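You operate a simulated robot arm through the tools that you are given. There is no shell and no other tool.

The job below is to be done with a simulated robot arm. You get a single attempt, and the scene is never put back.

TASK
Shut the drain, fill the water tank to mark 3 and wipe the tub lid clean.
Fine: drain first; within a third of a mark, no overflow; fill lever shut after; use the blue pad and put it back; the lid stays shut. What is to be rubbed or washed off counts as gone when no trace of it is left.

Only the result counts: the job must be done as asked and must still hold three seconds after the hand-in. Knocking over, shifting, dropping, spilling or breaking anything else fails it. Lids that push on must go on centred and level and be pressed home; caps that screw on are set level and turned clockwise until they are tight.

THE ROBOT
A 6-joint arm with a two-finger gripper, fixed in place. Base frame: the origin is on the floor under the middle of its stand, x ahead of it, y to its left, z up. Readings come in m, degrees, newtons and seconds.
It reaches about 1.298 m from its shoulder. Its first joint turns from -149.0 to 149.0 degrees. Payload 1.57 kg.
The TCP is the grasp point between the finger pads, 0.021 m short of the fingertips. In the tool frame z runs along the fingers and y along their closing line. The gripper opens to 0.07 m; its body begins 0.05 m behind the TCP.
Orientation is told as [roll, pitch, yaw] about the base's x, y, z axes, in that order, counted from this pose: with the fingers straight down and closing along the base's y, the tool's x points along the base's -x, its y along +y and its z along -z.

THE INTERFACE
- The arm moves only by the tool arm_command. Its argument "series" is a list of rows, each a list of 2 entries, a list of its own where there are three numbers: the shift along the base's x, y, z in cm, then the turn, a rotation vector about the base's x, y, z in degrees. In form: [[[dx, dy, dz], [ax, ay, az]], ...]. A call has 1 to 20 rows; each row is the pose to reach, as a shift and turn from the pose commanded when the call began. "claw" is the finger opening in cm, from 0 to 7, set as the call begins (left out, the last holds). A row lasts 0.2 s, in which the tool goes at most 0.05 m and 8.6 degrees; a call with a longer step from one row to the next is refused whole, and so is a gripper value outside its range. Where a pose cannot be reached the arm comes as near as it can. A force on the tool above 60 N (or 10 N above the force at the start of the call, whichever is more), or a blocked arm, ends the call early, and 0.2 s more pass. The fingers move at their own pace (about 0.1037 m/s each) and stop on an object; they squeeze with about 30 N. The grip force told is the motor's: it shows also when the fingers shut on nothing. Time passes only in rows, and 0.2 s behind the last, so rows that repeat a pose let the fingers close. It gives the time, the measured TCP pose, the force on the tool (base axes), the opening and the grip force at its end, in the units of the frame above (readings bear some noise), with the torque about the TCP (base axes, N m) and any sound that the robot's microphone picked up.
- Cameras (640 x 400 px; columns grow to the right, rows downward): "scene" is fixed at [0.0494, -0.649, 1.5128]; the picture's right is [-0.37, -0.93, 0.00], its down [-0.80, 0.32, -0.52] and it looks along [0.48, -0.19, -0.86] (base axes); focal length 232 px, centre (320, 200). "wrist" rides on the gripper at [0.079, 0.004, -0.081] in the tool frame; the picture's right is [-0.05, 1.00, 0.00], its down [-0.67, -0.04, -0.74] and it looks along [-0.74, -0.04, 0.67] (tool axes); focal length 256 px, centre (320, 200). There is no depth. A picture from a camera that has moved, and an enlarged one, comes with that camera's place and axes in the base frame and with its lens.
- get_image(camera): a new picture of that camera. The clock stands still meanwhile.
- raise_lower(by): slides the trunk up (or, below 0, down) by that many m; the arm rides with it, the base frame stays. It gives what a move gives, with no picture.
- zoom(camera, box): a new picture of the part [left, top, right, bottom] of that camera's present view, enlarged. The clock stands still meanwhile.
- finish_job(): hands the job in; it is judged then, once.

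Places have to be worked out from the pictures, the camera data and where the tool is seen. Open the gripper and draw the arm clear of the work before you hand the job in, unless the task says otherwise.

The tools are called after "Call:" as a command line: name --argument value ..., lists and objects as JSON in quotes. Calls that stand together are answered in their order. arm_command: Moves the arm, as the interface text tells. Its arguments: {"type":"object","properties":{"series":{"type":"array","items":{"type":"array"}},"claw":{"type":"number"}},"required":["series"]} The other tools are called the same way: raise_lower (by) moves the trunk up or down; get_image (camera) takes a picture; zoom (camera, box) takes an enlarged picture of a part of a camera's view; finish_job () hands the job in.

At the start:

```text
time_s: 0.0
position: [0.3626, -0.57, 1.2811]
tool_rot: [0.0, 0.0, 0.0]
wrist_force: [0.1, -0.1, -0.1]
moment: [-0.03, 0.04, -0.01]
width: 0.0701
grip_force: 0.1
trunk travel left (down, up): [-0.963, 0.007]
```

scene: 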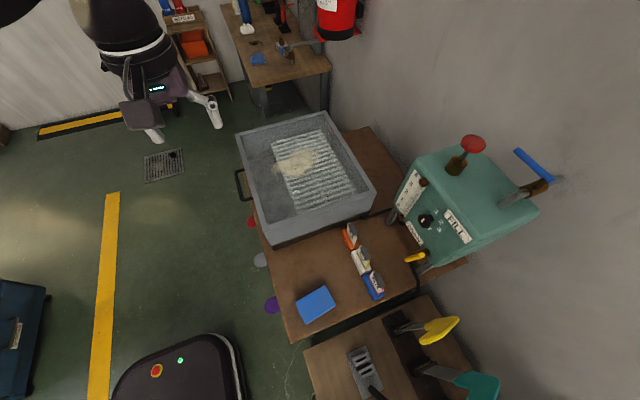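
wrist: 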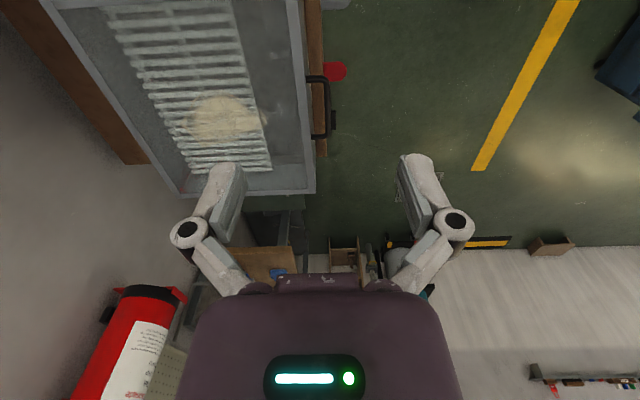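

I start by looking closely at the scene: the tub with a stained lid, the teal tank machine with levers, and the blue pad on the table. I zoom in on each.

Call:
zoom --camera "scene" --box '[380, 120, 560, 290]'

Call:
zoom --camera "scene" --box '[220, 100, 400, 250]'

Call:
zoom --camera "scene" --box '[240, 210, 440, 350]'

Call:
zoom --camera "scene" --box '[300, 290, 500, 400]'

```text
2.35 times, centred on (470, 205) of scene
camera zoom: at [0.0494, -0.649, 1.5128], right [-0.37, -0.93, 0.0], down [-0.8, 0.32, -0.52], along [0.48, -0.19, -0.86], focal length 546 px, centre (-33, 188)
```

zoom: 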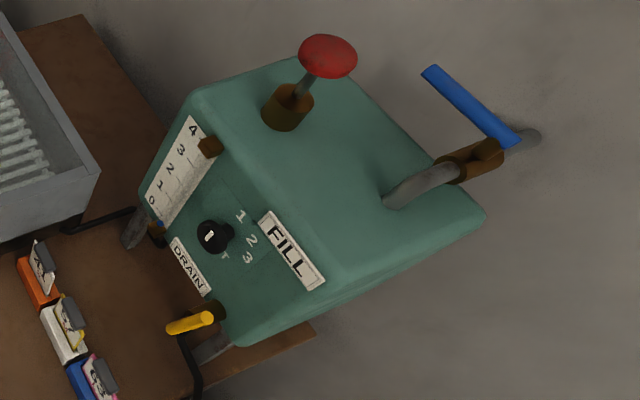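

```text
2.67 times, centred on (310, 175) of scene
camera zoom: at [0.0494, -0.649, 1.5128], right [-0.37, -0.93, 0.0], down [-0.8, 0.32, -0.52], along [0.48, -0.19, -0.86], focal length 619 px, centre (347, 267)
```

zoom: 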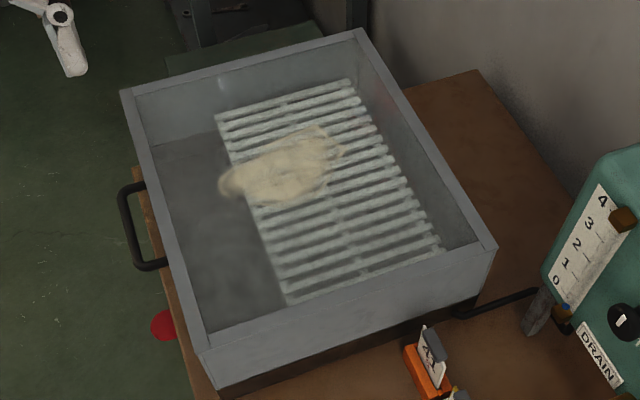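

```text
2.86 times, centred on (340, 280) of scene
camera zoom: at [0.0494, -0.649, 1.5128], right [-0.37, -0.93, 0.0], down [-0.8, 0.32, -0.52], along [0.48, -0.19, -0.86], focal length 663 px, centre (263, -29)
```

zoom: 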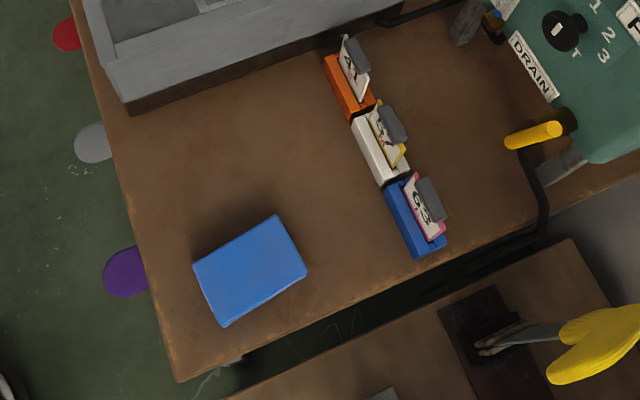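

```text
3.20 times, centred on (400, 345) of scene
camera zoom: at [0.0494, -0.649, 1.5128], right [-0.37, -0.93, 0.0], down [-0.8, 0.32, -0.52], along [0.48, -0.19, -0.86], focal length 742 px, centre (64, -264)
```

zoom: 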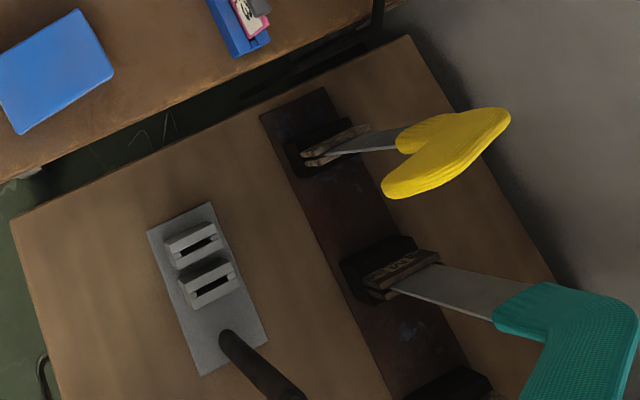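

The stain triangulates to about (0.53, -0.75, 0.9), and the tank panel faces +y around x≈0.3, y≈-1.0. I yaw the tool by -90° up high, so that the wrist camera looks at the tank panel.

Call:
arm_command --series '[[[0, 0, 0], [0, 0, -8.2]], [[0, 0, 0], [0, 0, -16.4]], [[0, 0, 0], [0, 0, -24.6]], [[0, 0, 0], [0, 0, -32.8]], [[0, 0, 0], [0, 0, -41]], [[0, 0, 0], [0, 0, -49.2]], [[0, 0, 0], [0, 0, -57.4]], [[-1, 0, 0], [0, 0, -65.6]], [[-2, 0, 0], [0, 0, -73.8]], [[-3, 0, 0], [0, 0, -82]], [[-4, 0, 0], [0, 0, -90]], [[-4, 0, 0], [0, 0, -90]]]'

Call:
get_image --camera "wrist"

Call:
get_image --camera "scene"

```text
time_s: 2.6
position: [0.3231, -0.5689, 1.2821]
tool_rot: [0.0, 0.0, -90.1]
wrist_force: [0.1, 0.4, 0.5]
moment: [0.01, -0.01, 0.04]
width: 0.0701
grip_force: 0.1
trunk travel left (down, up): [-0.963, 0.007]
```

```text
taken
camera wrist: at [0.3272, -0.4892, 1.3637], right [1.0, -0.06, 0.0], down [-0.04, -0.67, 0.74], along [-0.04, -0.74, -0.67], focal length 256 px, centre (320, 200)
```

wrist: 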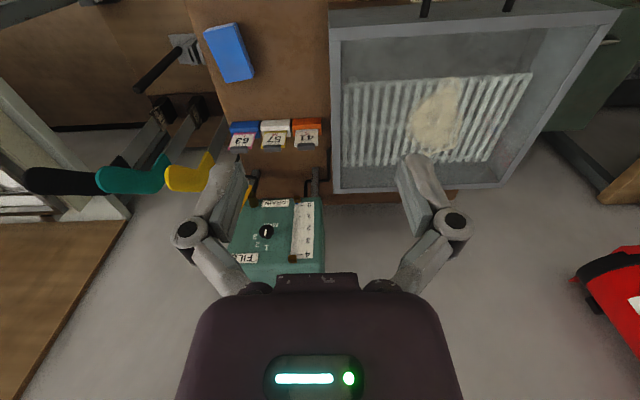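

```text
taken
```

scene: 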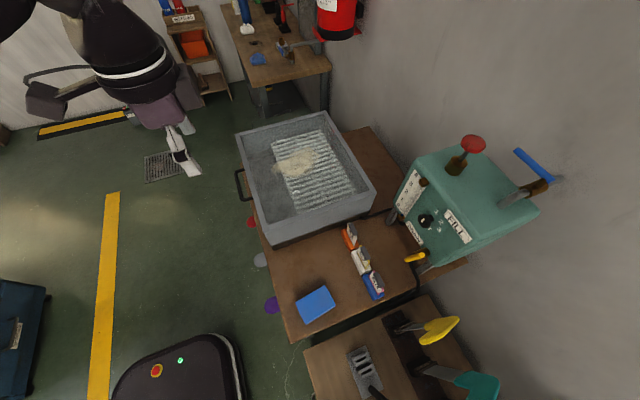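

The wrist view shows the tank panel with gauge, dial and labels partly behind the fingers. I zoom in for detail of the panel, the tub and the tags.

Call:
zoom --camera "wrist" --box '[210, 160, 350, 290]'

Call:
zoom --camera "wrist" --box '[310, 0, 630, 200]'

Call:
zoom --camera "wrist" --box '[190, 10, 340, 160]'

```text
3.08 times, centred on (280, 225) of wrist
camera zoom: at [0.3272, -0.4892, 1.3637], right [1.0, -0.06, 0.0], down [-0.04, -0.67, 0.74], along [-0.04, -0.74, -0.67], focal length 788 px, centre (443, 123)
```

zoom: 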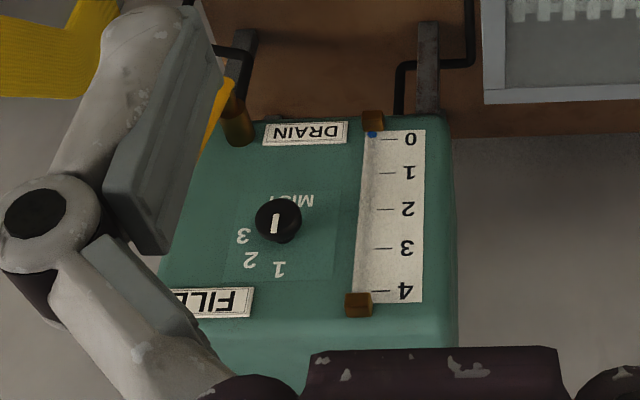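

```text
2.00 times, centred on (470, 100) of wrist
camera zoom: at [0.3272, -0.4892, 1.3637], right [1.0, -0.06, 0.0], down [-0.04, -0.67, 0.74], along [-0.04, -0.74, -0.67], focal length 512 px, centre (20, 400)
```

zoom: 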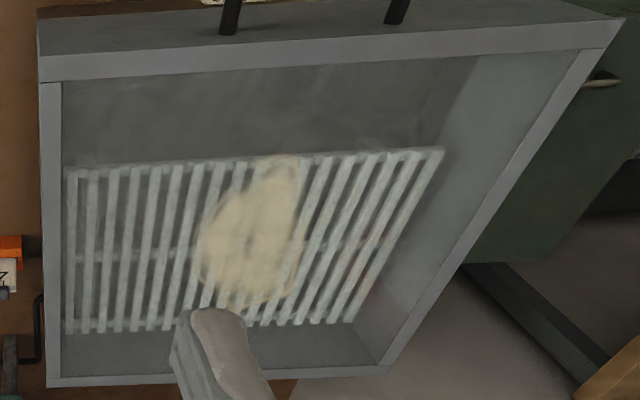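

```text
2.67 times, centred on (265, 85) of wrist
camera zoom: at [0.3272, -0.4892, 1.3637], right [1.0, -0.06, 0.0], down [-0.04, -0.67, 0.74], along [-0.04, -0.74, -0.67], focal length 683 px, centre (467, 507)
```

zoom: 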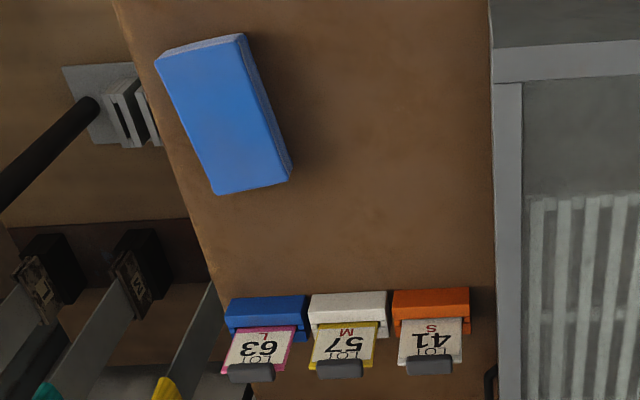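

The stain seems to lie on a clear lid plane at the rim (z≈0.93), above the ribs in the tub. The gauge runs from mark 0 at z≈0.93 to mark 4 at z≈1.09 on a vertical face at y≈-0.97. I move nearer with a tilt to look at the panel and levers.

Call:
arm_command --series '[[[0, -3, 1], [0, 0, 0]], [[0, -6, 2], [0, 0, 0]], [[0, -9, 2], [-5, 0, 0]], [[0, -12, 2], [-10, 0, 0]], [[0, -14, 2], [-15, 0, 0]], [[-1, -15, 2], [-20, 0, 0]], [[-2, -16, 2], [-20, 0, 0]], [[-2, -16, 2], [-20, 0, 0]]]'

Call:
get_image --camera "wrist"

Call:
get_image --camera "scene"

```text
time_s: 4.4
position: [0.3027, -0.7287, 1.2942]
tool_rot: [0.1, -20.0, -90.1]
wrist_force: [0.3, 0.2, 0.5]
moment: [0.0, -0.01, -0.01]
width: 0.07
grip_force: 0.1
out of reach, approached as far as the arm can: row 1, 2, 3, 4, 5, 6, 7, 8
trunk travel left (down, up): [-0.963, 0.007]
```

```text
taken
camera wrist: at [0.3072, -0.6256, 1.343], right [1.0, -0.05, 0.02], down [-0.04, -0.37, 0.93], along [-0.04, -0.93, -0.37], focal length 256 px, centre (320, 200)
```

wrist: 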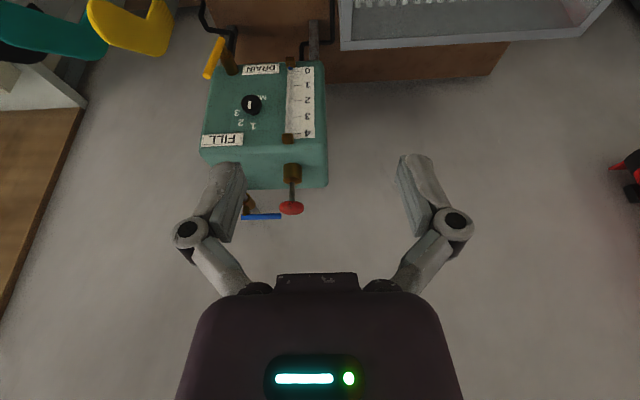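

```text
taken
```

scene: 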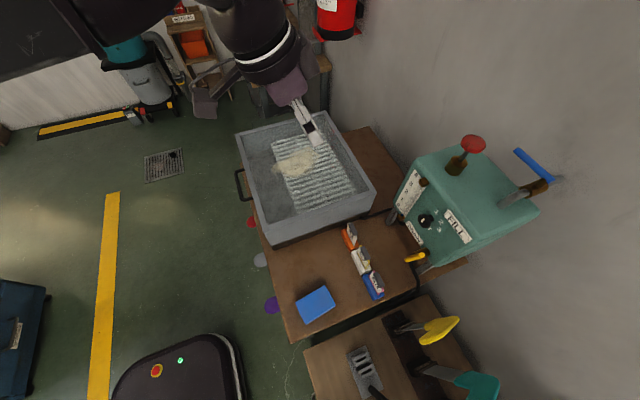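

The arm reports reach limits at this height, so I'll probably lower the trunk. First I zoom in on the panel and levers.

Call:
zoom --camera "wrist" --box '[190, 20, 350, 220]'

Call:
zoom --camera "wrist" --box '[180, 20, 280, 90]'

Call:
zoom --camera "scene" --box '[430, 120, 570, 220]'

Call:
zoom --camera "scene" --box '[380, 200, 480, 280]'

```text
2.00 times, centred on (270, 120) of wrist
camera zoom: at [0.3072, -0.6256, 1.343], right [1.0, -0.05, 0.02], down [-0.04, -0.37, 0.93], along [-0.04, -0.93, -0.37], focal length 512 px, centre (420, 360)
```

zoom: 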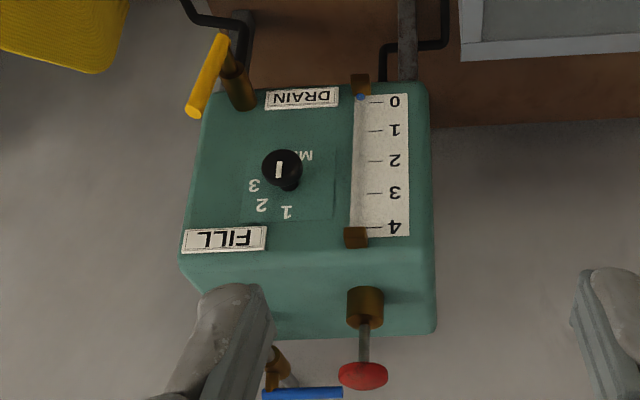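

```text
5.71 times, centred on (230, 55) of wrist
camera zoom: at [0.3072, -0.6256, 1.343], right [1.0, -0.05, 0.02], down [-0.04, -0.37, 0.93], along [-0.04, -0.93, -0.37], focal length 1463 px, centre (834, 1029)
```

zoom: 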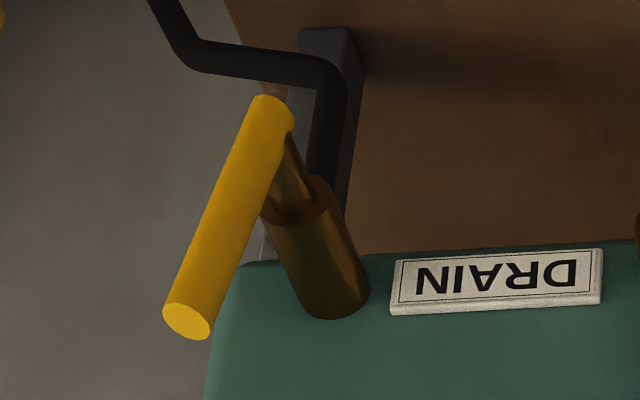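

```text
4.00 times, centred on (500, 170) of scene
camera zoom: at [0.0494, -0.649, 1.5128], right [-0.37, -0.93, 0.0], down [-0.8, 0.32, -0.52], along [0.48, -0.19, -0.86], focal length 928 px, centre (-400, 320)
```

zoom: 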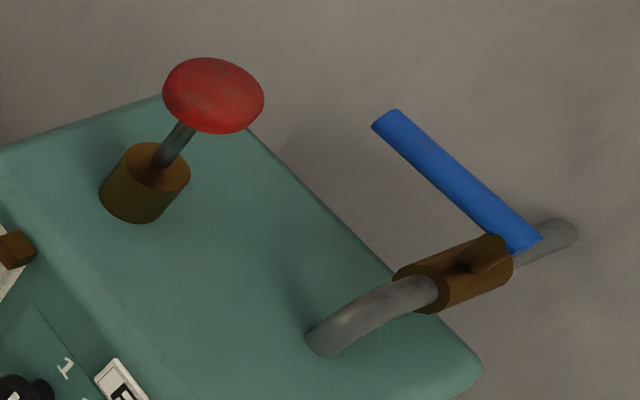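

```text
5.00 times, centred on (430, 240) of scene
camera zoom: at [0.0494, -0.649, 1.5128], right [-0.37, -0.93, 0.0], down [-0.8, 0.32, -0.52], along [0.48, -0.19, -0.86], focal length 1160 px, centre (-230, 0)
```

zoom: 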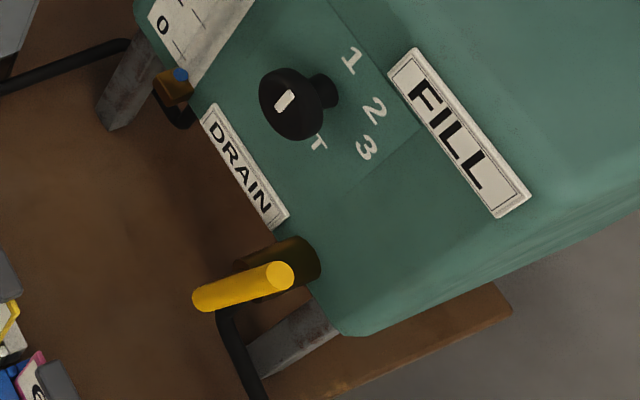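

Reading the views: the tank top is at z≈1.10. The drain handle (yellow) stands upright from a pivot at about (0.13,-0.92,0.92) to (0.12,-0.92,1.01), along the outlet, so it is open. The fill lever (blue) lies along +x from (0.12,-1.12) to (0.205,-1.125) at z≈1.174, across the pipe, so it is shut. I level the tool again and back off, ready to reorient it.

Call:
arm_command --series '[[[0, 3, -2], [7, 0, 0]], [[-1, 6, -4], [14, 0, 0]], [[-2, 9, -6], [20, 0, 0]], [[-4, 12, -8], [20, 0, 0]], [[-6, 14, -9], [20, 0, 0]], [[-6, 14, -9], [20, 0, 0]]]'

Call:
arm_command --series '[[[0, 0, 0], [0, 0, 8.2]], [[0, 0, 0], [0, 0, 16.4]], [[0, 0, 0], [0, 0, 24.6]], [[0, 0, 0], [0, 0, 32.8]], [[0, 0, 0], [0, 0, 41]], [[0, 0, 0], [0, 0, 49.2]], [[0, 0, 0], [0, 0, 57.4]], [[0, 0, 0], [0, 0, 65.6]], [[0, 0, 0], [0, 0, 73.8]], [[0, 0, 0], [0, 0, 82]], [[0, 0, 0], [0, 0, 90.1]], [[0, 0, 0], [0, 0, 90.1]]]'

Call:
get_image --camera "scene"

Call:
get_image --camera "wrist"

```text
time_s: 5.8
position: [0.2447, -0.5927, 1.2818]
tool_rot: [-0.1, 0.0, -90.0]
wrist_force: [-0.3, 0.0, -0.4]
moment: [0.0, -0.01, 0.01]
width: 0.0702
grip_force: 0.1
out of reach, approached as far as the arm can: row 1, 2, 3, 4, 5, 6
trunk travel left (down, up): [-0.963, 0.007]
```

```text
time_s: 8.4
position: [0.2454, -0.5928, 1.282]
tool_rot: [0.0, 0.0, 0.2]
wrist_force: [-0.8, -0.3, 0.4]
moment: [0.02, -0.02, -0.01]
width: 0.07
grip_force: 0.0
out of reach, approached as far as the arm can: row 9
trunk travel left (down, up): [-0.963, 0.007]
```

```text
taken
```

scene: 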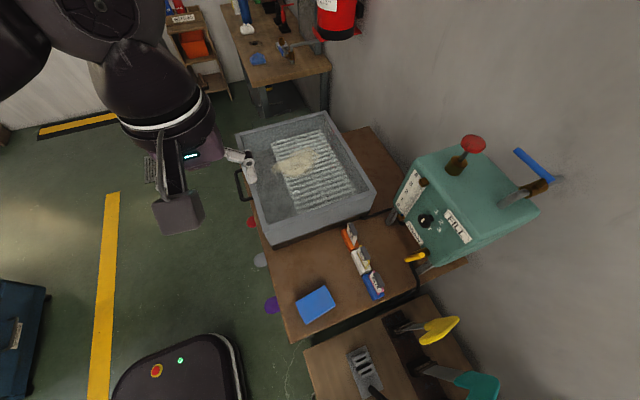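

```text
taken
camera wrist: at [0.1664, -0.5885, 1.3637], right [0.05, 1.0, 0.0], down [0.67, -0.03, 0.74], along [0.74, -0.04, -0.67], focal length 256 px, centre (320, 200)
```

wrist: 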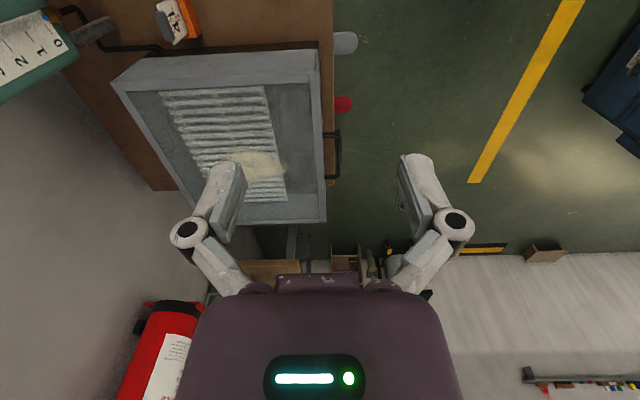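

The tool would not go down as commanded (stuck near z 1.28), so with the trunk at its top the arm is badly placed. The space beneath the gripper is clear, so I lower the trunk by 0.2 m.

Call:
raise_lower --by -0.2

Call:
get_image --camera "scene"

Call:
get_image --camera "wrist"

```text
time_s: 10.6
position: [0.2454, -0.5925, 1.0815]
tool_rot: [0.0, 0.0, 0.1]
wrist_force: [0.3, -0.1, 0.1]
moment: [0.04, -0.01, -0.02]
width: 0.0703
grip_force: 0.1
trunk travel left (down, up): [-0.763, 0.207]
```

```text
taken
```

scene: 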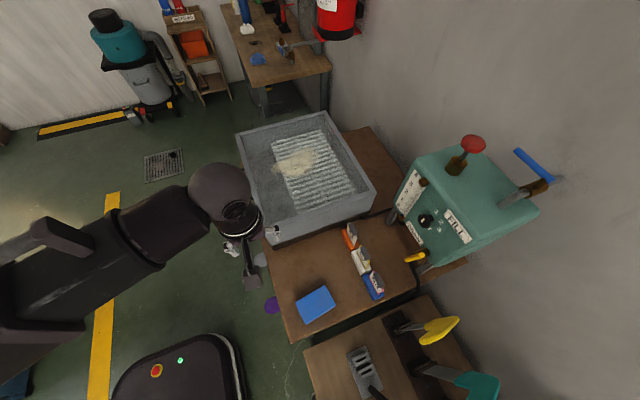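

```text
taken
camera wrist: at [0.1664, -0.5883, 1.1637], right [0.05, 1.0, 0.0], down [0.67, -0.03, 0.74], along [0.74, -0.04, -0.67], focal length 256 px, centre (320, 200)
```

wrist: 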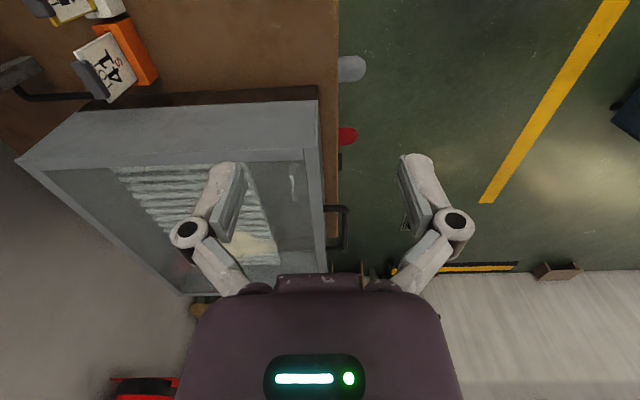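

The trunk is lower now and the arm looks healthier; the wrist view confirms a clear lid with a reflection over the tub. I test upward motion by a few centimetres and start to tilt the fingers toward -y.

Call:
arm_command --series '[[[-2, 0, 3], [0, 0, 0]], [[-4, 0, 6], [0, 0, 0]], [[-5, 0, 9], [0, 0, 0]], [[-5, 0, 9], [0, 0, 0]]]'

```text
time_s: 11.6
position: [0.1952, -0.5915, 1.0819]
tool_rot: [0.0, 0.0, 0.2]
wrist_force: [0.5, -0.5, -0.3]
moment: [-0.02, -0.02, 0.0]
width: 0.0698
grip_force: 0.1
out of reach, approached as far as the arm can: row 1, 2, 3, 4
trunk travel left (down, up): [-0.763, 0.207]
```

Across all moves the tool's height follows only the trunk and the tilt (wrist about 0.20 m behind the TCP). So vertical travel must come from raise_lower, and lateral and tilt motion from the arm. I yaw back to -90° and move toward the drain handle, keeping clear in front of it.

Call:
arm_command --series '[[[0, -1, 0], [0, 0, -8.2]], [[0, -2, 0], [0, 0, -16.4]], [[0, -3, 0], [0, 0, -24.6]], [[0, -4, 0], [0, 0, -32.8]], [[0, -5, 0], [0, 0, -41]], [[0, -6, 0], [0, 0, -49.2]], [[0, -7, 0], [0, 0, -57.4]], [[0, -8, 0], [0, 0, -65.6]], [[0, -9, 0], [0, 0, -73.8]], [[0, -10, 0], [0, 0, -82]], [[0, -10, 0], [0, 0, -90]], [[0, -10, 0], [0, 0, -90]]]' --claw 0

Call:
get_image --camera "wrist"

Call:
get_image --camera "scene"

```text
time_s: 14.2
position: [0.1923, -0.692, 1.0817]
tool_rot: [-0.1, 0.1, -90.0]
wrist_force: [-0.1, 0.6, -0.9]
moment: [0.01, 0.01, -0.05]
width: 0.0001
grip_force: 28.3
trunk travel left (down, up): [-0.763, 0.207]
```

```text
taken
camera wrist: at [0.1985, -0.6121, 1.1637], right [1.0, -0.05, 0.0], down [-0.04, -0.67, 0.74], along [-0.04, -0.74, -0.67], focal length 256 px, centre (320, 200)
```

wrist: 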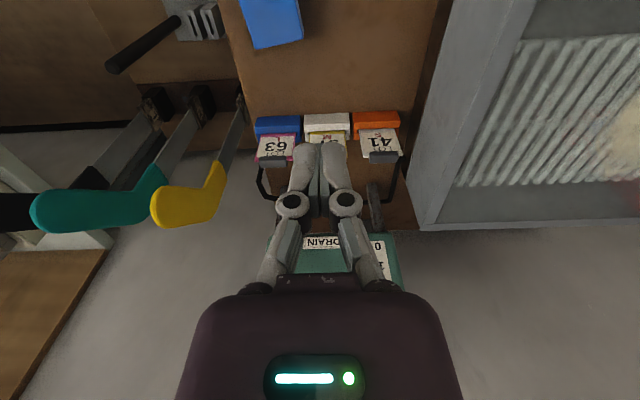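

```text
taken
```

scene: 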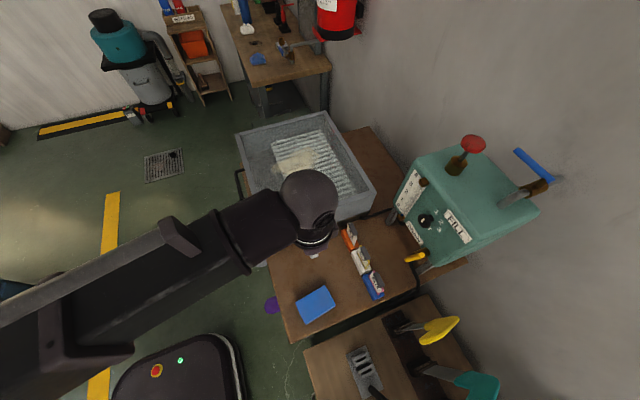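

The reach warning is gone, so the height model holds. Next I tilt the closed fingers by 45° toward the tank (height rises by 0.202·(1-cos)), at x≈0.165, on the +x side of the drain handle but still in front of it.

Call:
arm_command --series '[[[-0.5, -1, 0.17], [-7.5, 0, 0]], [[-1, -2, 0.69], [-15, 0, 0]], [[-1.5, -4, 1.54], [-22.5, 0, 0]], [[-2, -6, 2.71], [-30, 0, 0]], [[-2.5, -8, 4.17], [-37.5, 0, 0]], [[-2.7, -11, 5.92], [-45, 0, 0]], [[-2.7, -12.5, 5.92], [-45, 0, 0]], [[-2.7, -12.5, 5.92], [-45, 0, 0]]]' --claw 0

Call:
raise_lower --by -0.09

Call:
get_image --camera "wrist"

Call:
get_image --camera "scene"

```text
time_s: 16.0
position: [0.1659, -0.8166, 1.1364]
tool_rot: [-0.1, -45.0, -90.0]
wrist_force: [0.3, 0.5, 0.4]
moment: [0.01, -0.02, -0.04]
width: 0.0
grip_force: 28.7
out of reach, approached as far as the arm can: row 4, 5, 6, 7, 8
trunk travel left (down, up): [-0.763, 0.207]
```

```text
time_s: 17.2
position: [0.1662, -0.8176, 1.0464]
tool_rot: [-0.1, -45.0, -89.9]
wrist_force: [-0.8, -0.6, -0.2]
moment: [0.0, -0.01, -0.03]
width: 0.0
grip_force: 28.6
trunk travel left (down, up): [-0.673, 0.297]
```

```text
taken
camera wrist: at [0.1705, -0.7027, 1.0484], right [1.0, -0.04, 0.04], down [-0.03, 0.06, 1.0], along [-0.04, -1.0, 0.06], focal length 256 px, centre (320, 200)
```

wrist: 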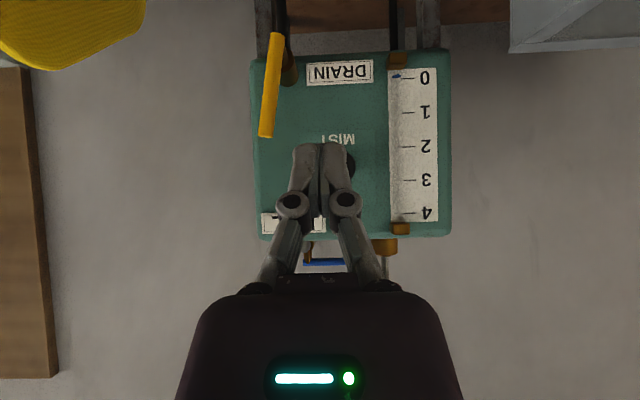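

```text
taken
```

scene: 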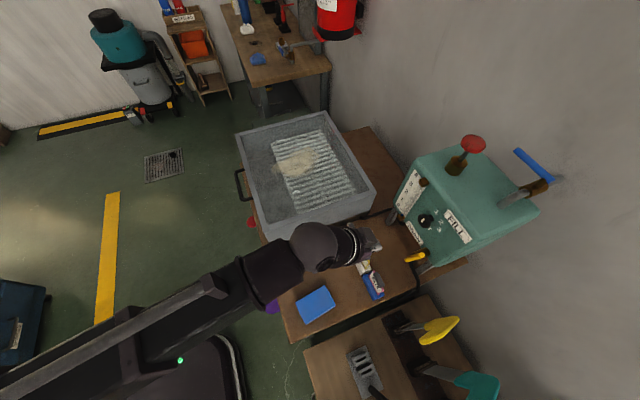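

This pose gives a head-on (upside-down) view of the panel: gauge at 0, drain handle upright from about (0.124, 0.92) to (0.115, 1.006). I zoom in on the drain valve for hints of its end stop.

Call:
zoom --camera "wrist" --box '[240, 0, 400, 110]'

Call:
zoom --camera "wrist" --box '[370, 30, 470, 250]'

Call:
zoom --camera "wrist" --box '[250, 170, 420, 290]'

```text
3.64 times, centred on (320, 55) of wrist
camera zoom: at [0.1705, -0.7027, 1.0484], right [1.0, -0.04, 0.04], down [-0.03, 0.06, 1.0], along [-0.04, -1.0, 0.06], focal length 931 px, centre (320, 727)
```

zoom: 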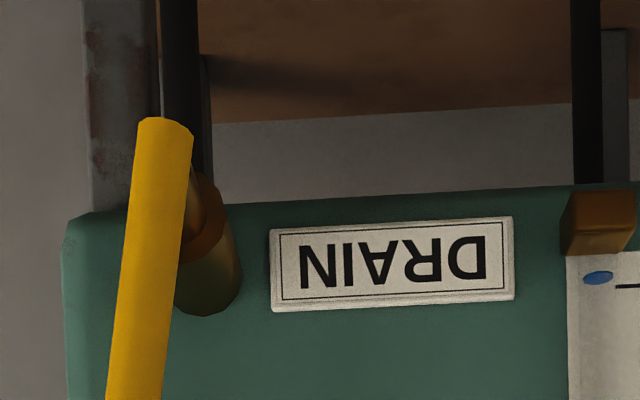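

```text
1.82 times, centred on (420, 140) of wrist
camera zoom: at [0.1705, -0.7027, 1.0484], right [1.0, -0.04, 0.04], down [-0.03, 0.06, 1.0], along [-0.04, -1.0, 0.06], focal length 465 px, centre (138, 309)
```

zoom: 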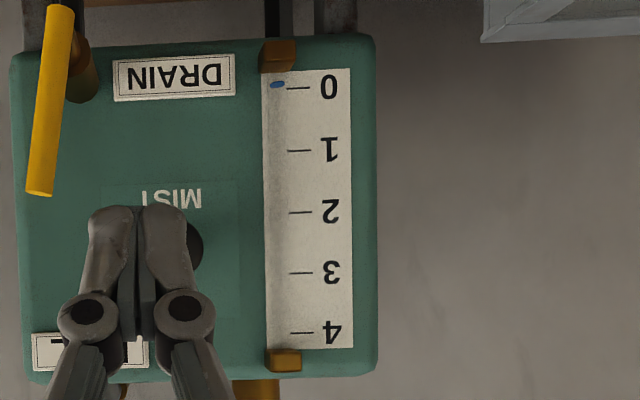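

```text
3.33 times, centred on (335, 230) of wrist
camera zoom: at [0.1705, -0.7027, 1.0484], right [1.0, -0.04, 0.04], down [-0.03, 0.06, 1.0], along [-0.04, -1.0, 0.06], focal length 853 px, centre (270, 100)
```

zoom: 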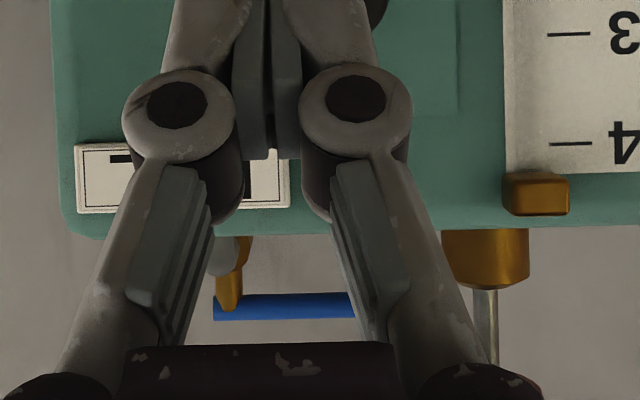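

The drain boss is at about (0.131, -0.935, 0.935) with its axis along y and the pipe running straight down, so an upright handle means open. I lower to handle height and bring the closed fingers beside it on its +x side.

Call:
raise_lower --by -0.066

Call:
arm_command --series '[[[0.3, -3, 0], [0, 0, 0]], [[0.3, -6, 0], [0, 0, 0]], [[0.3, -8.5, 0], [0, 0, 0]], [[0.3, -10, 0], [0, 0, 0]], [[0.3, -10, 0], [0, 0, 0]]]'

Call:
get_image --camera "wrist"

Call:
zoom --camera "scene" --box '[360, 180, 520, 280]'

```text
time_s: 18.3
position: [0.1659, -0.8173, 0.9791]
tool_rot: [-0.1, -45.1, -89.9]
wrist_force: [0.2, 0.0, 0.3]
moment: [0.0, 0.0, -0.02]
width: 0.0
grip_force: 28.8
trunk travel left (down, up): [-0.607, 0.363]
```

```text
time_s: 19.5
position: [0.1682, -0.9148, 0.9805]
tool_rot: [-0.1, -45.1, -90.0]
wrist_force: [-0.1, -1.4, 0.9]
moment: [-0.02, 0.01, 0.03]
width: 0.0001
grip_force: 28.7
trunk travel left (down, up): [-0.607, 0.363]
```

```text
taken
camera wrist: at [0.1732, -0.8014, 0.9823], right [1.0, -0.04, 0.04], down [-0.03, 0.06, 1.0], along [-0.04, -1.0, 0.06], focal length 256 px, centre (320, 200)
```

wrist: 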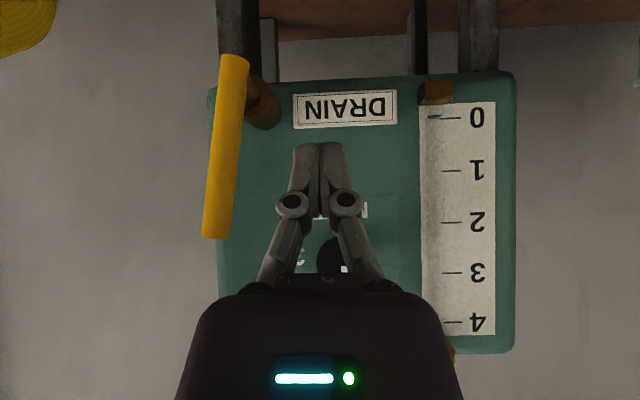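

```text
4.00 times, centred on (440, 230) of scene
camera zoom: at [0.0494, -0.649, 1.5128], right [-0.37, -0.93, 0.0], down [-0.8, 0.32, -0.52], along [0.48, -0.19, -0.86], focal length 928 px, centre (-160, 80)
```

zoom: 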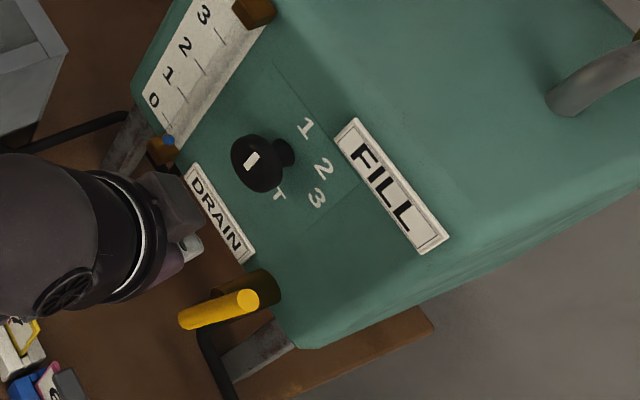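

The handle leans a few degrees toward -x from vertical, which hints that it closes toward -x. The fingers are on its +x side, so I push slowly in -x and watch the force.

Call:
arm_command --series '[[[-0.8, 0, 0], [0, 0, 0]], [[-1.6, 0, 0], [0, 0, 0]], [[-2.4, 0, 0], [0, 0, 0]], [[-3.2, 0, 0], [0, 0, 0]], [[-3.6, 0, 0], [0, 0, 0]]]'

Call:
get_image --camera "wrist"

```text
time_s: 20.7
position: [0.1327, -0.9166, 0.9802]
tool_rot: [-0.1, -44.9, -89.8]
wrist_force: [-0.2, 0.1, -0.5]
moment: [0.01, -0.02, 0.04]
width: 0.0
grip_force: 29.0
trunk travel left (down, up): [-0.607, 0.363]
```

```text
taken
camera wrist: at [0.1375, -0.8025, 0.9823], right [1.0, -0.04, 0.04], down [-0.03, 0.06, 1.0], along [-0.04, -1.0, 0.05], focal length 256 px, centre (320, 200)
```

wrist: 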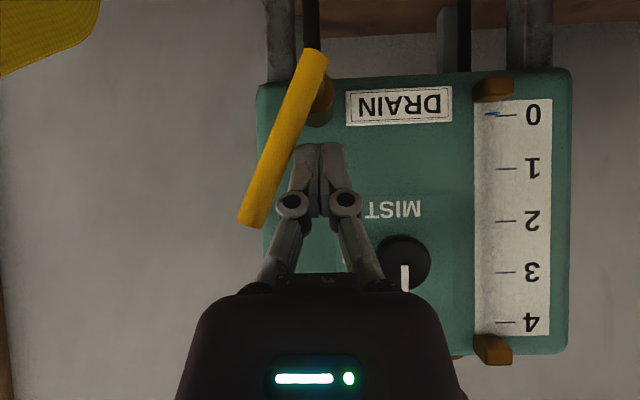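

The handle is turning toward -x with practically no resistance. I carry on in the same direction.

Call:
arm_command --series '[[[-1, 0, 0], [0, 0, 0]], [[-2, 0, 0], [0, 0, 0]], [[-3, 0, 0], [0, 0, 0]], [[-4, 0, 0], [0, 0, 0]], [[-5, 0, 0], [0, 0, 0]]]'

Call:
get_image --camera "wrist"

```text
time_s: 21.9
position: [0.0827, -0.9161, 0.9803]
tool_rot: [-0.1, -44.9, -89.8]
wrist_force: [0.0, -0.1, 0.0]
moment: [0.06, -0.01, -0.01]
width: 0.0002
grip_force: 28.4
trunk travel left (down, up): [-0.607, 0.363]
```

```text
taken
camera wrist: at [0.0871, -0.8026, 0.9823], right [1.0, -0.04, 0.04], down [-0.03, 0.06, 1.0], along [-0.04, -1.0, 0.05], focal length 256 px, centre (320, 200)
```

wrist: 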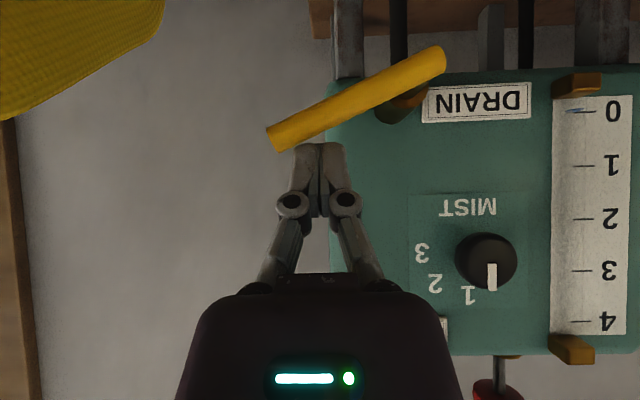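

The handle is about 27° above horizontal and the fingertips sit on top of it. I push it down by lowering the trunk a little.

Call:
raise_lower --by -0.02

Call:
get_image --camera "wrist"

```text
time_s: 22.5
position: [0.0824, -0.9161, 0.9603]
tool_rot: [-0.1, -45.0, -89.9]
wrist_force: [-0.2, 0.0, -0.5]
moment: [-0.02, -0.02, 0.01]
width: 0.0
grip_force: 29.0
trunk travel left (down, up): [-0.587, 0.383]
```

```text
taken
camera wrist: at [0.0872, -0.8025, 0.9623], right [1.0, -0.04, 0.04], down [-0.03, 0.06, 1.0], along [-0.04, -1.0, 0.05], focal length 256 px, centre (320, 200)
```

wrist: 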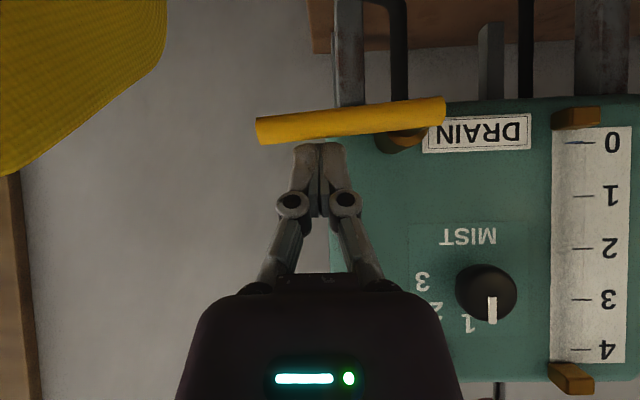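

The handle is nearly horizontal, about 6° left to go. I lower a little more in small steps, looking for a rise in force at the stop.

Call:
raise_lower --by -0.004

Call:
raise_lower --by -0.003

Call:
get_image --camera "wrist"

```text
time_s: 23.1
position: [0.0822, -0.9169, 0.9555]
tool_rot: [-0.1, -45.0, -89.9]
wrist_force: [-0.4, -0.1, -0.3]
moment: [0.01, -0.02, 0.0]
width: 0.0
grip_force: 28.3
trunk travel left (down, up): [-0.583, 0.387]
```

```text
time_s: 23.6
position: [0.0825, -0.9173, 0.9546]
tool_rot: [0.0, -45.3, -89.9]
wrist_force: [0.6, -9.2, 16.7]
moment: [-0.3, -0.13, 0.07]
width: 0.0062
grip_force: 29.1
trunk travel left (down, up): [-0.58, 0.39]
```

```text
taken
camera wrist: at [0.0871, -0.8029, 0.9564], right [1.0, -0.04, 0.04], down [-0.03, 0.06, 1.0], along [-0.04, -1.0, 0.06], focal length 256 px, centre (320, 200)
```

wrist: 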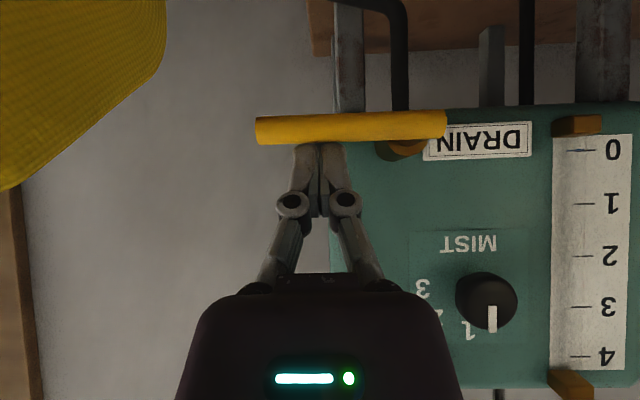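

The handle now lies level and the force rose to about 17 N, so the drain is at its shut stop. I raise off it and check the handle and the gauge.

Call:
raise_lower --by 0.07

Call:
arm_command --series '[[[2, 2, 0], [0, 0, 0]], [[4, 5, 0], [0, 0, 0]], [[6, 8, 0], [0, 0, 0]], [[8, 10, 0], [0, 0, 0]], [[8, 10, 0], [0, 0, 0]]]'

Call:
get_image --camera "wrist"

Call:
zoom --camera "wrist" --box '[360, 40, 500, 130]'

```text
time_s: 24.7
position: [0.0817, -0.9175, 1.0247]
tool_rot: [-0.1, -45.1, -89.9]
wrist_force: [0.5, -0.9, 0.7]
moment: [0.01, 0.0, 0.0]
width: 0.0
grip_force: 28.5
trunk travel left (down, up): [-0.65, 0.32]
```

```text
time_s: 25.9
position: [0.1651, -0.8147, 1.0235]
tool_rot: [-0.1, -45.0, -89.9]
wrist_force: [0.9, -0.3, -0.1]
moment: [0.04, 0.0, -0.01]
width: 0.0
grip_force: 28.5
trunk travel left (down, up): [-0.65, 0.32]
```

```text
taken
camera wrist: at [0.1696, -0.7012, 1.0253], right [1.0, -0.04, 0.04], down [-0.03, 0.06, 1.0], along [-0.04, -1.0, 0.05], focal length 256 px, centre (320, 200)
```

wrist: 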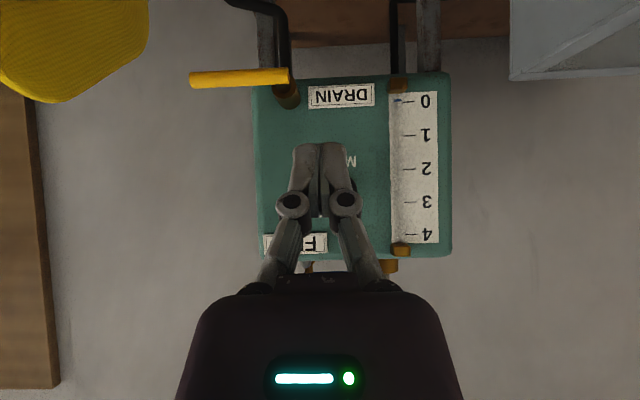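

```text
4.44 times, centred on (430, 85) of wrist
camera zoom: at [0.1696, -0.7012, 1.0253], right [1.0, -0.04, 0.04], down [-0.03, 0.06, 1.0], along [-0.04, -1.0, 0.05], focal length 1138 px, centre (-169, 711)
```

zoom: 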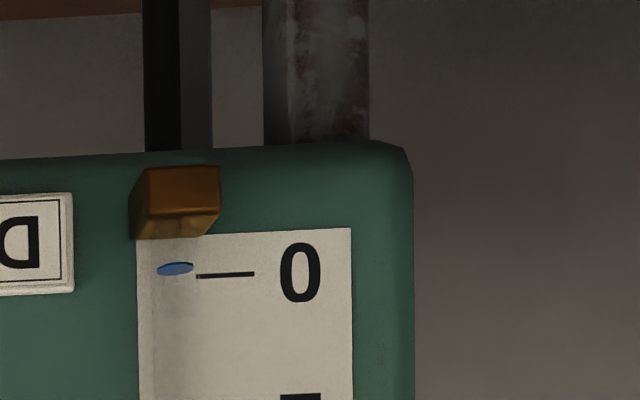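

The drain handle stays level and the gauge reads 0. Next is the fill lever: I raise the trunk so that the fingers clear the tank top and reduce the tilt to 30° from vertical, still in front of the tank.

Call:
raise_lower --by 0.245

Call:
arm_command --series '[[[0.5, -1, -1.0], [5, 0, 0]], [[0.8, -2, -2.0], [10, 0, 0]], [[1, -3, -2.97], [15, 0, 0]], [[1, -3, -2.97], [15, 0, 0]]]'

Call:
get_image --camera "wrist"

Call:
get_image --camera "scene"

```text
time_s: 28.4
position: [0.1646, -0.8149, 1.2674]
tool_rot: [0.0, -45.0, -89.9]
wrist_force: [-0.5, -0.3, 0.5]
moment: [0.02, 0.05, 0.0]
width: 0.0001
grip_force: 28.6
trunk travel left (down, up): [-0.895, 0.075]
```

```text
time_s: 29.4
position: [0.1741, -0.8444, 1.2383]
tool_rot: [0.0, -29.9, -89.9]
wrist_force: [-0.2, -0.4, 0.0]
moment: [0.01, 0.01, 0.01]
width: 0.0
grip_force: 29.1
trunk travel left (down, up): [-0.895, 0.075]
```

```text
taken
camera wrist: at [0.1794, -0.7348, 1.2704], right [1.0, -0.04, 0.03], down [-0.03, -0.21, 0.98], along [-0.04, -0.98, -0.21], focal length 256 px, centre (320, 200)
```

wrist: 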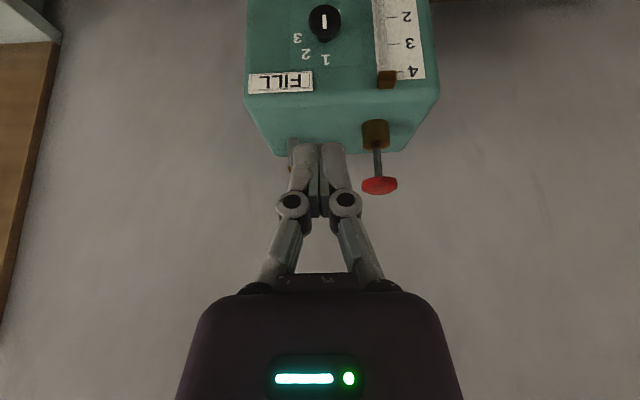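

```text
taken
```

scene: 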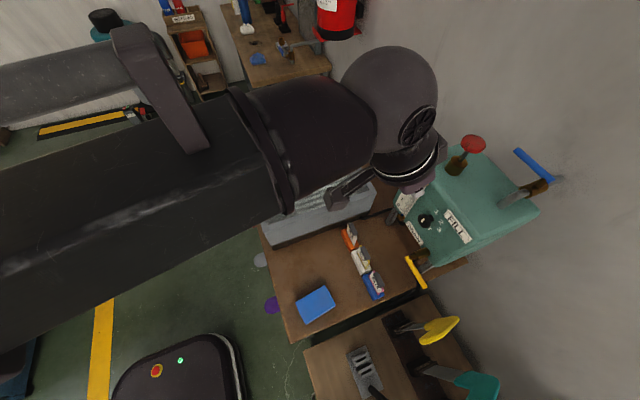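

The blue lever is hidden behind the fingers from here. I sidestep in -x, staying in front of the tank, to see it clearly.

Call:
arm_command --series '[[[-4, 0, 0], [0, 0, 0]], [[-8, 0, 0], [0, 0, 0]], [[-12, 0, 0], [0, 0, 0]], [[-12, 0, 0], [0, 0, 0]]]'

Call:
get_image --camera "wrist"

Call:
zoom --camera "wrist" --box '[300, 60, 460, 200]'

```text
time_s: 30.4
position: [0.0547, -0.8448, 1.2397]
tool_rot: [-0.1, -29.9, -89.9]
wrist_force: [0.6, 0.0, -0.6]
moment: [-0.03, 0.0, 0.0]
width: 0.0002
grip_force: 28.9
trunk travel left (down, up): [-0.895, 0.075]
```

```text
taken
camera wrist: at [0.0593, -0.735, 1.27], right [1.0, -0.04, 0.03], down [-0.03, -0.2, 0.98], along [-0.04, -0.98, -0.21], focal length 256 px, centre (320, 200)
```

wrist: 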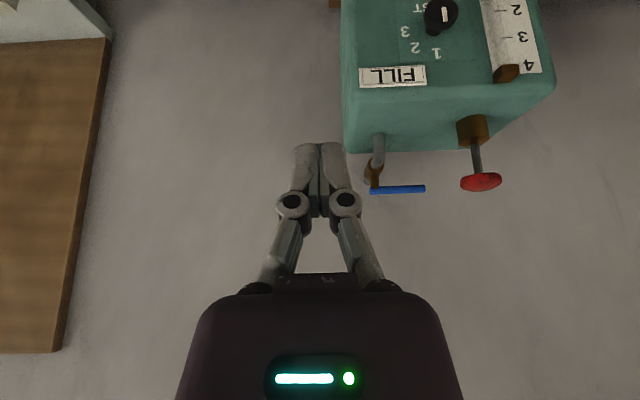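

```text
2.86 times, centred on (380, 130) of wrist
camera zoom: at [0.0593, -0.735, 1.27], right [1.0, -0.04, 0.03], down [-0.03, -0.2, 0.98], along [-0.04, -0.98, -0.21], focal length 731 px, centre (149, 400)
```

zoom: 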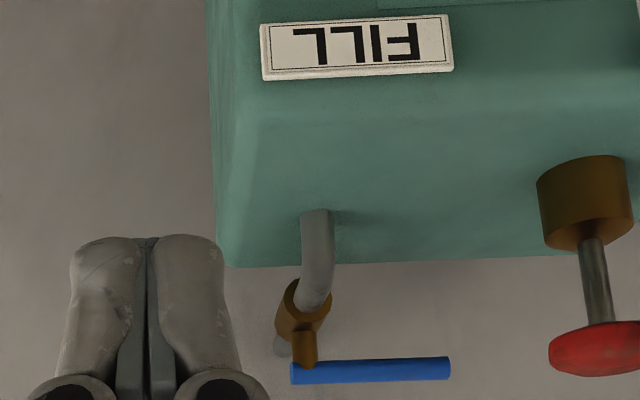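

Triangulated: the fill lever pivots about a vertical stem at about (0.128, -1.12), with the bar at z≈1.176 reaching x≈0.204 and the wall at y≈-1.195. I move the closed fingers over to just behind the bar, on the wall side, at a safe height.

Call:
arm_command --series '[[[4, 0, 0], [0, 0, 0]], [[8, -1, 0], [0, 0, 0]], [[12.3, -3, 0], [0, 0, 0]], [[12.3, -7, 0], [0, 0, 0]], [[12.3, -11.5, 0], [0, 0, 0]], [[12.3, -16, 0], [0, 0, 0]], [[12.3, -20.5, 0], [0, 0, 0]], [[12.3, -25, 0], [0, 0, 0]], [[12.3, -28, 0], [0, 0, 0]], [[12.3, -30.3, 0], [0, 0, 0]], [[12.3, -30.3, 0], [0, 0, 0]]]'

Call:
get_image --camera "wrist"

Call:
get_image --camera "scene"

```text
time_s: 32.8
position: [0.1779, -1.1471, 1.2398]
tool_rot: [0.1, -30.0, -89.9]
wrist_force: [0.0, -0.8, 0.4]
moment: [0.0, 0.02, -0.02]
width: 0.0001
grip_force: 28.5
trunk travel left (down, up): [-0.895, 0.075]
```

```text
taken
camera wrist: at [0.1814, -1.0374, 1.2704], right [1.0, -0.04, 0.03], down [-0.03, -0.2, 0.98], along [-0.04, -0.98, -0.21], focal length 256 px, centre (320, 200)
```

wrist: 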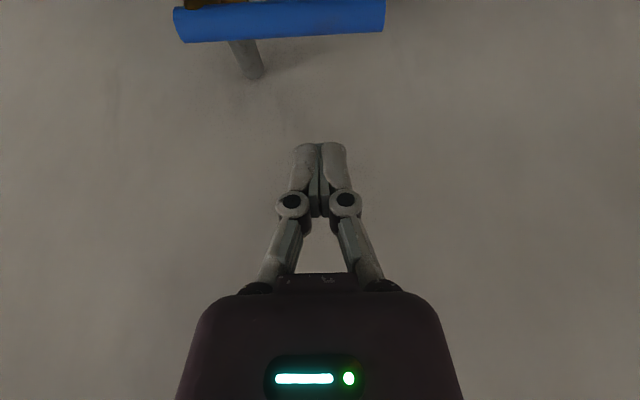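

```text
taken
```

scene: 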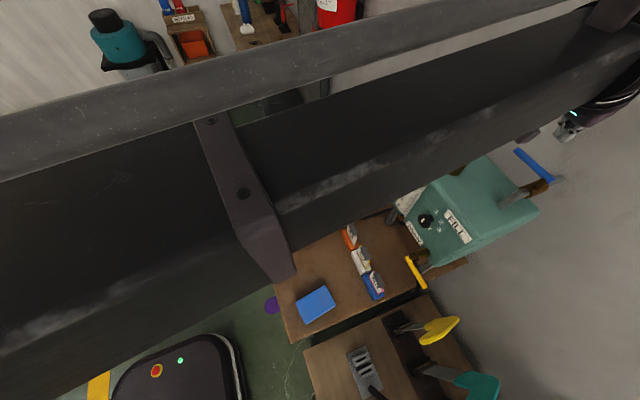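

The wall works out at y≈-1.195 and the bar at y≈-1.122. I shift 0.7 cm more toward the wall for clearance, then lower behind the bar in two steps, checking the force.

Call:
arm_command --series '[[[0, -0.7, 0], [0, 0, 0]], [[0, -0.7, 0], [0, 0, 0]]]'

Call:
raise_lower --by -0.03

Call:
raise_lower --by -0.015

Call:
raise_lower --by -0.012

Call:
get_image --camera "wrist"

```text
time_s: 33.4
position: [0.1771, -1.1545, 1.239]
tool_rot: [0.0, -30.0, -89.8]
wrist_force: [0.2, 0.5, 0.2]
moment: [0.04, 0.02, -0.01]
width: 0.0002
grip_force: 27.9
trunk travel left (down, up): [-0.895, 0.075]
```

```text
time_s: 34.2
position: [0.1775, -1.1559, 1.2085]
tool_rot: [0.0, -30.0, -89.9]
wrist_force: [-0.8, -1.0, -0.8]
moment: [0.03, 0.0, 0.02]
width: 0.0
grip_force: 28.6
trunk travel left (down, up): [-0.865, 0.105]
```

```text
time_s: 34.8
position: [0.1781, -1.155, 1.1944]
tool_rot: [0.0, -30.0, -89.9]
wrist_force: [-0.2, -0.1, 0.0]
moment: [-0.01, 0.01, -0.01]
width: 0.0
grip_force: 28.7
trunk travel left (down, up): [-0.85, 0.12]
```

```text
time_s: 35.4
position: [0.1769, -1.1552, 1.1825]
tool_rot: [-0.1, -30.1, -89.8]
wrist_force: [0.3, 0.7, 0.3]
moment: [0.01, 0.01, -0.01]
width: 0.0
grip_force: 28.5
trunk travel left (down, up): [-0.838, 0.132]
```

```text
taken
camera wrist: at [0.1816, -1.0451, 1.2131], right [1.0, -0.04, 0.03], down [-0.03, -0.2, 0.98], along [-0.04, -0.98, -0.21], focal length 256 px, centre (320, 200)
```

wrist: 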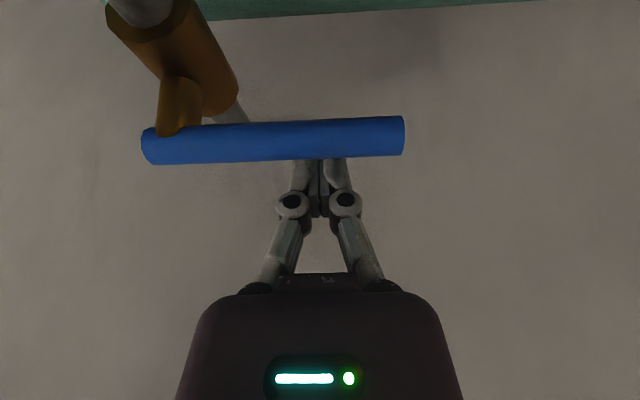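

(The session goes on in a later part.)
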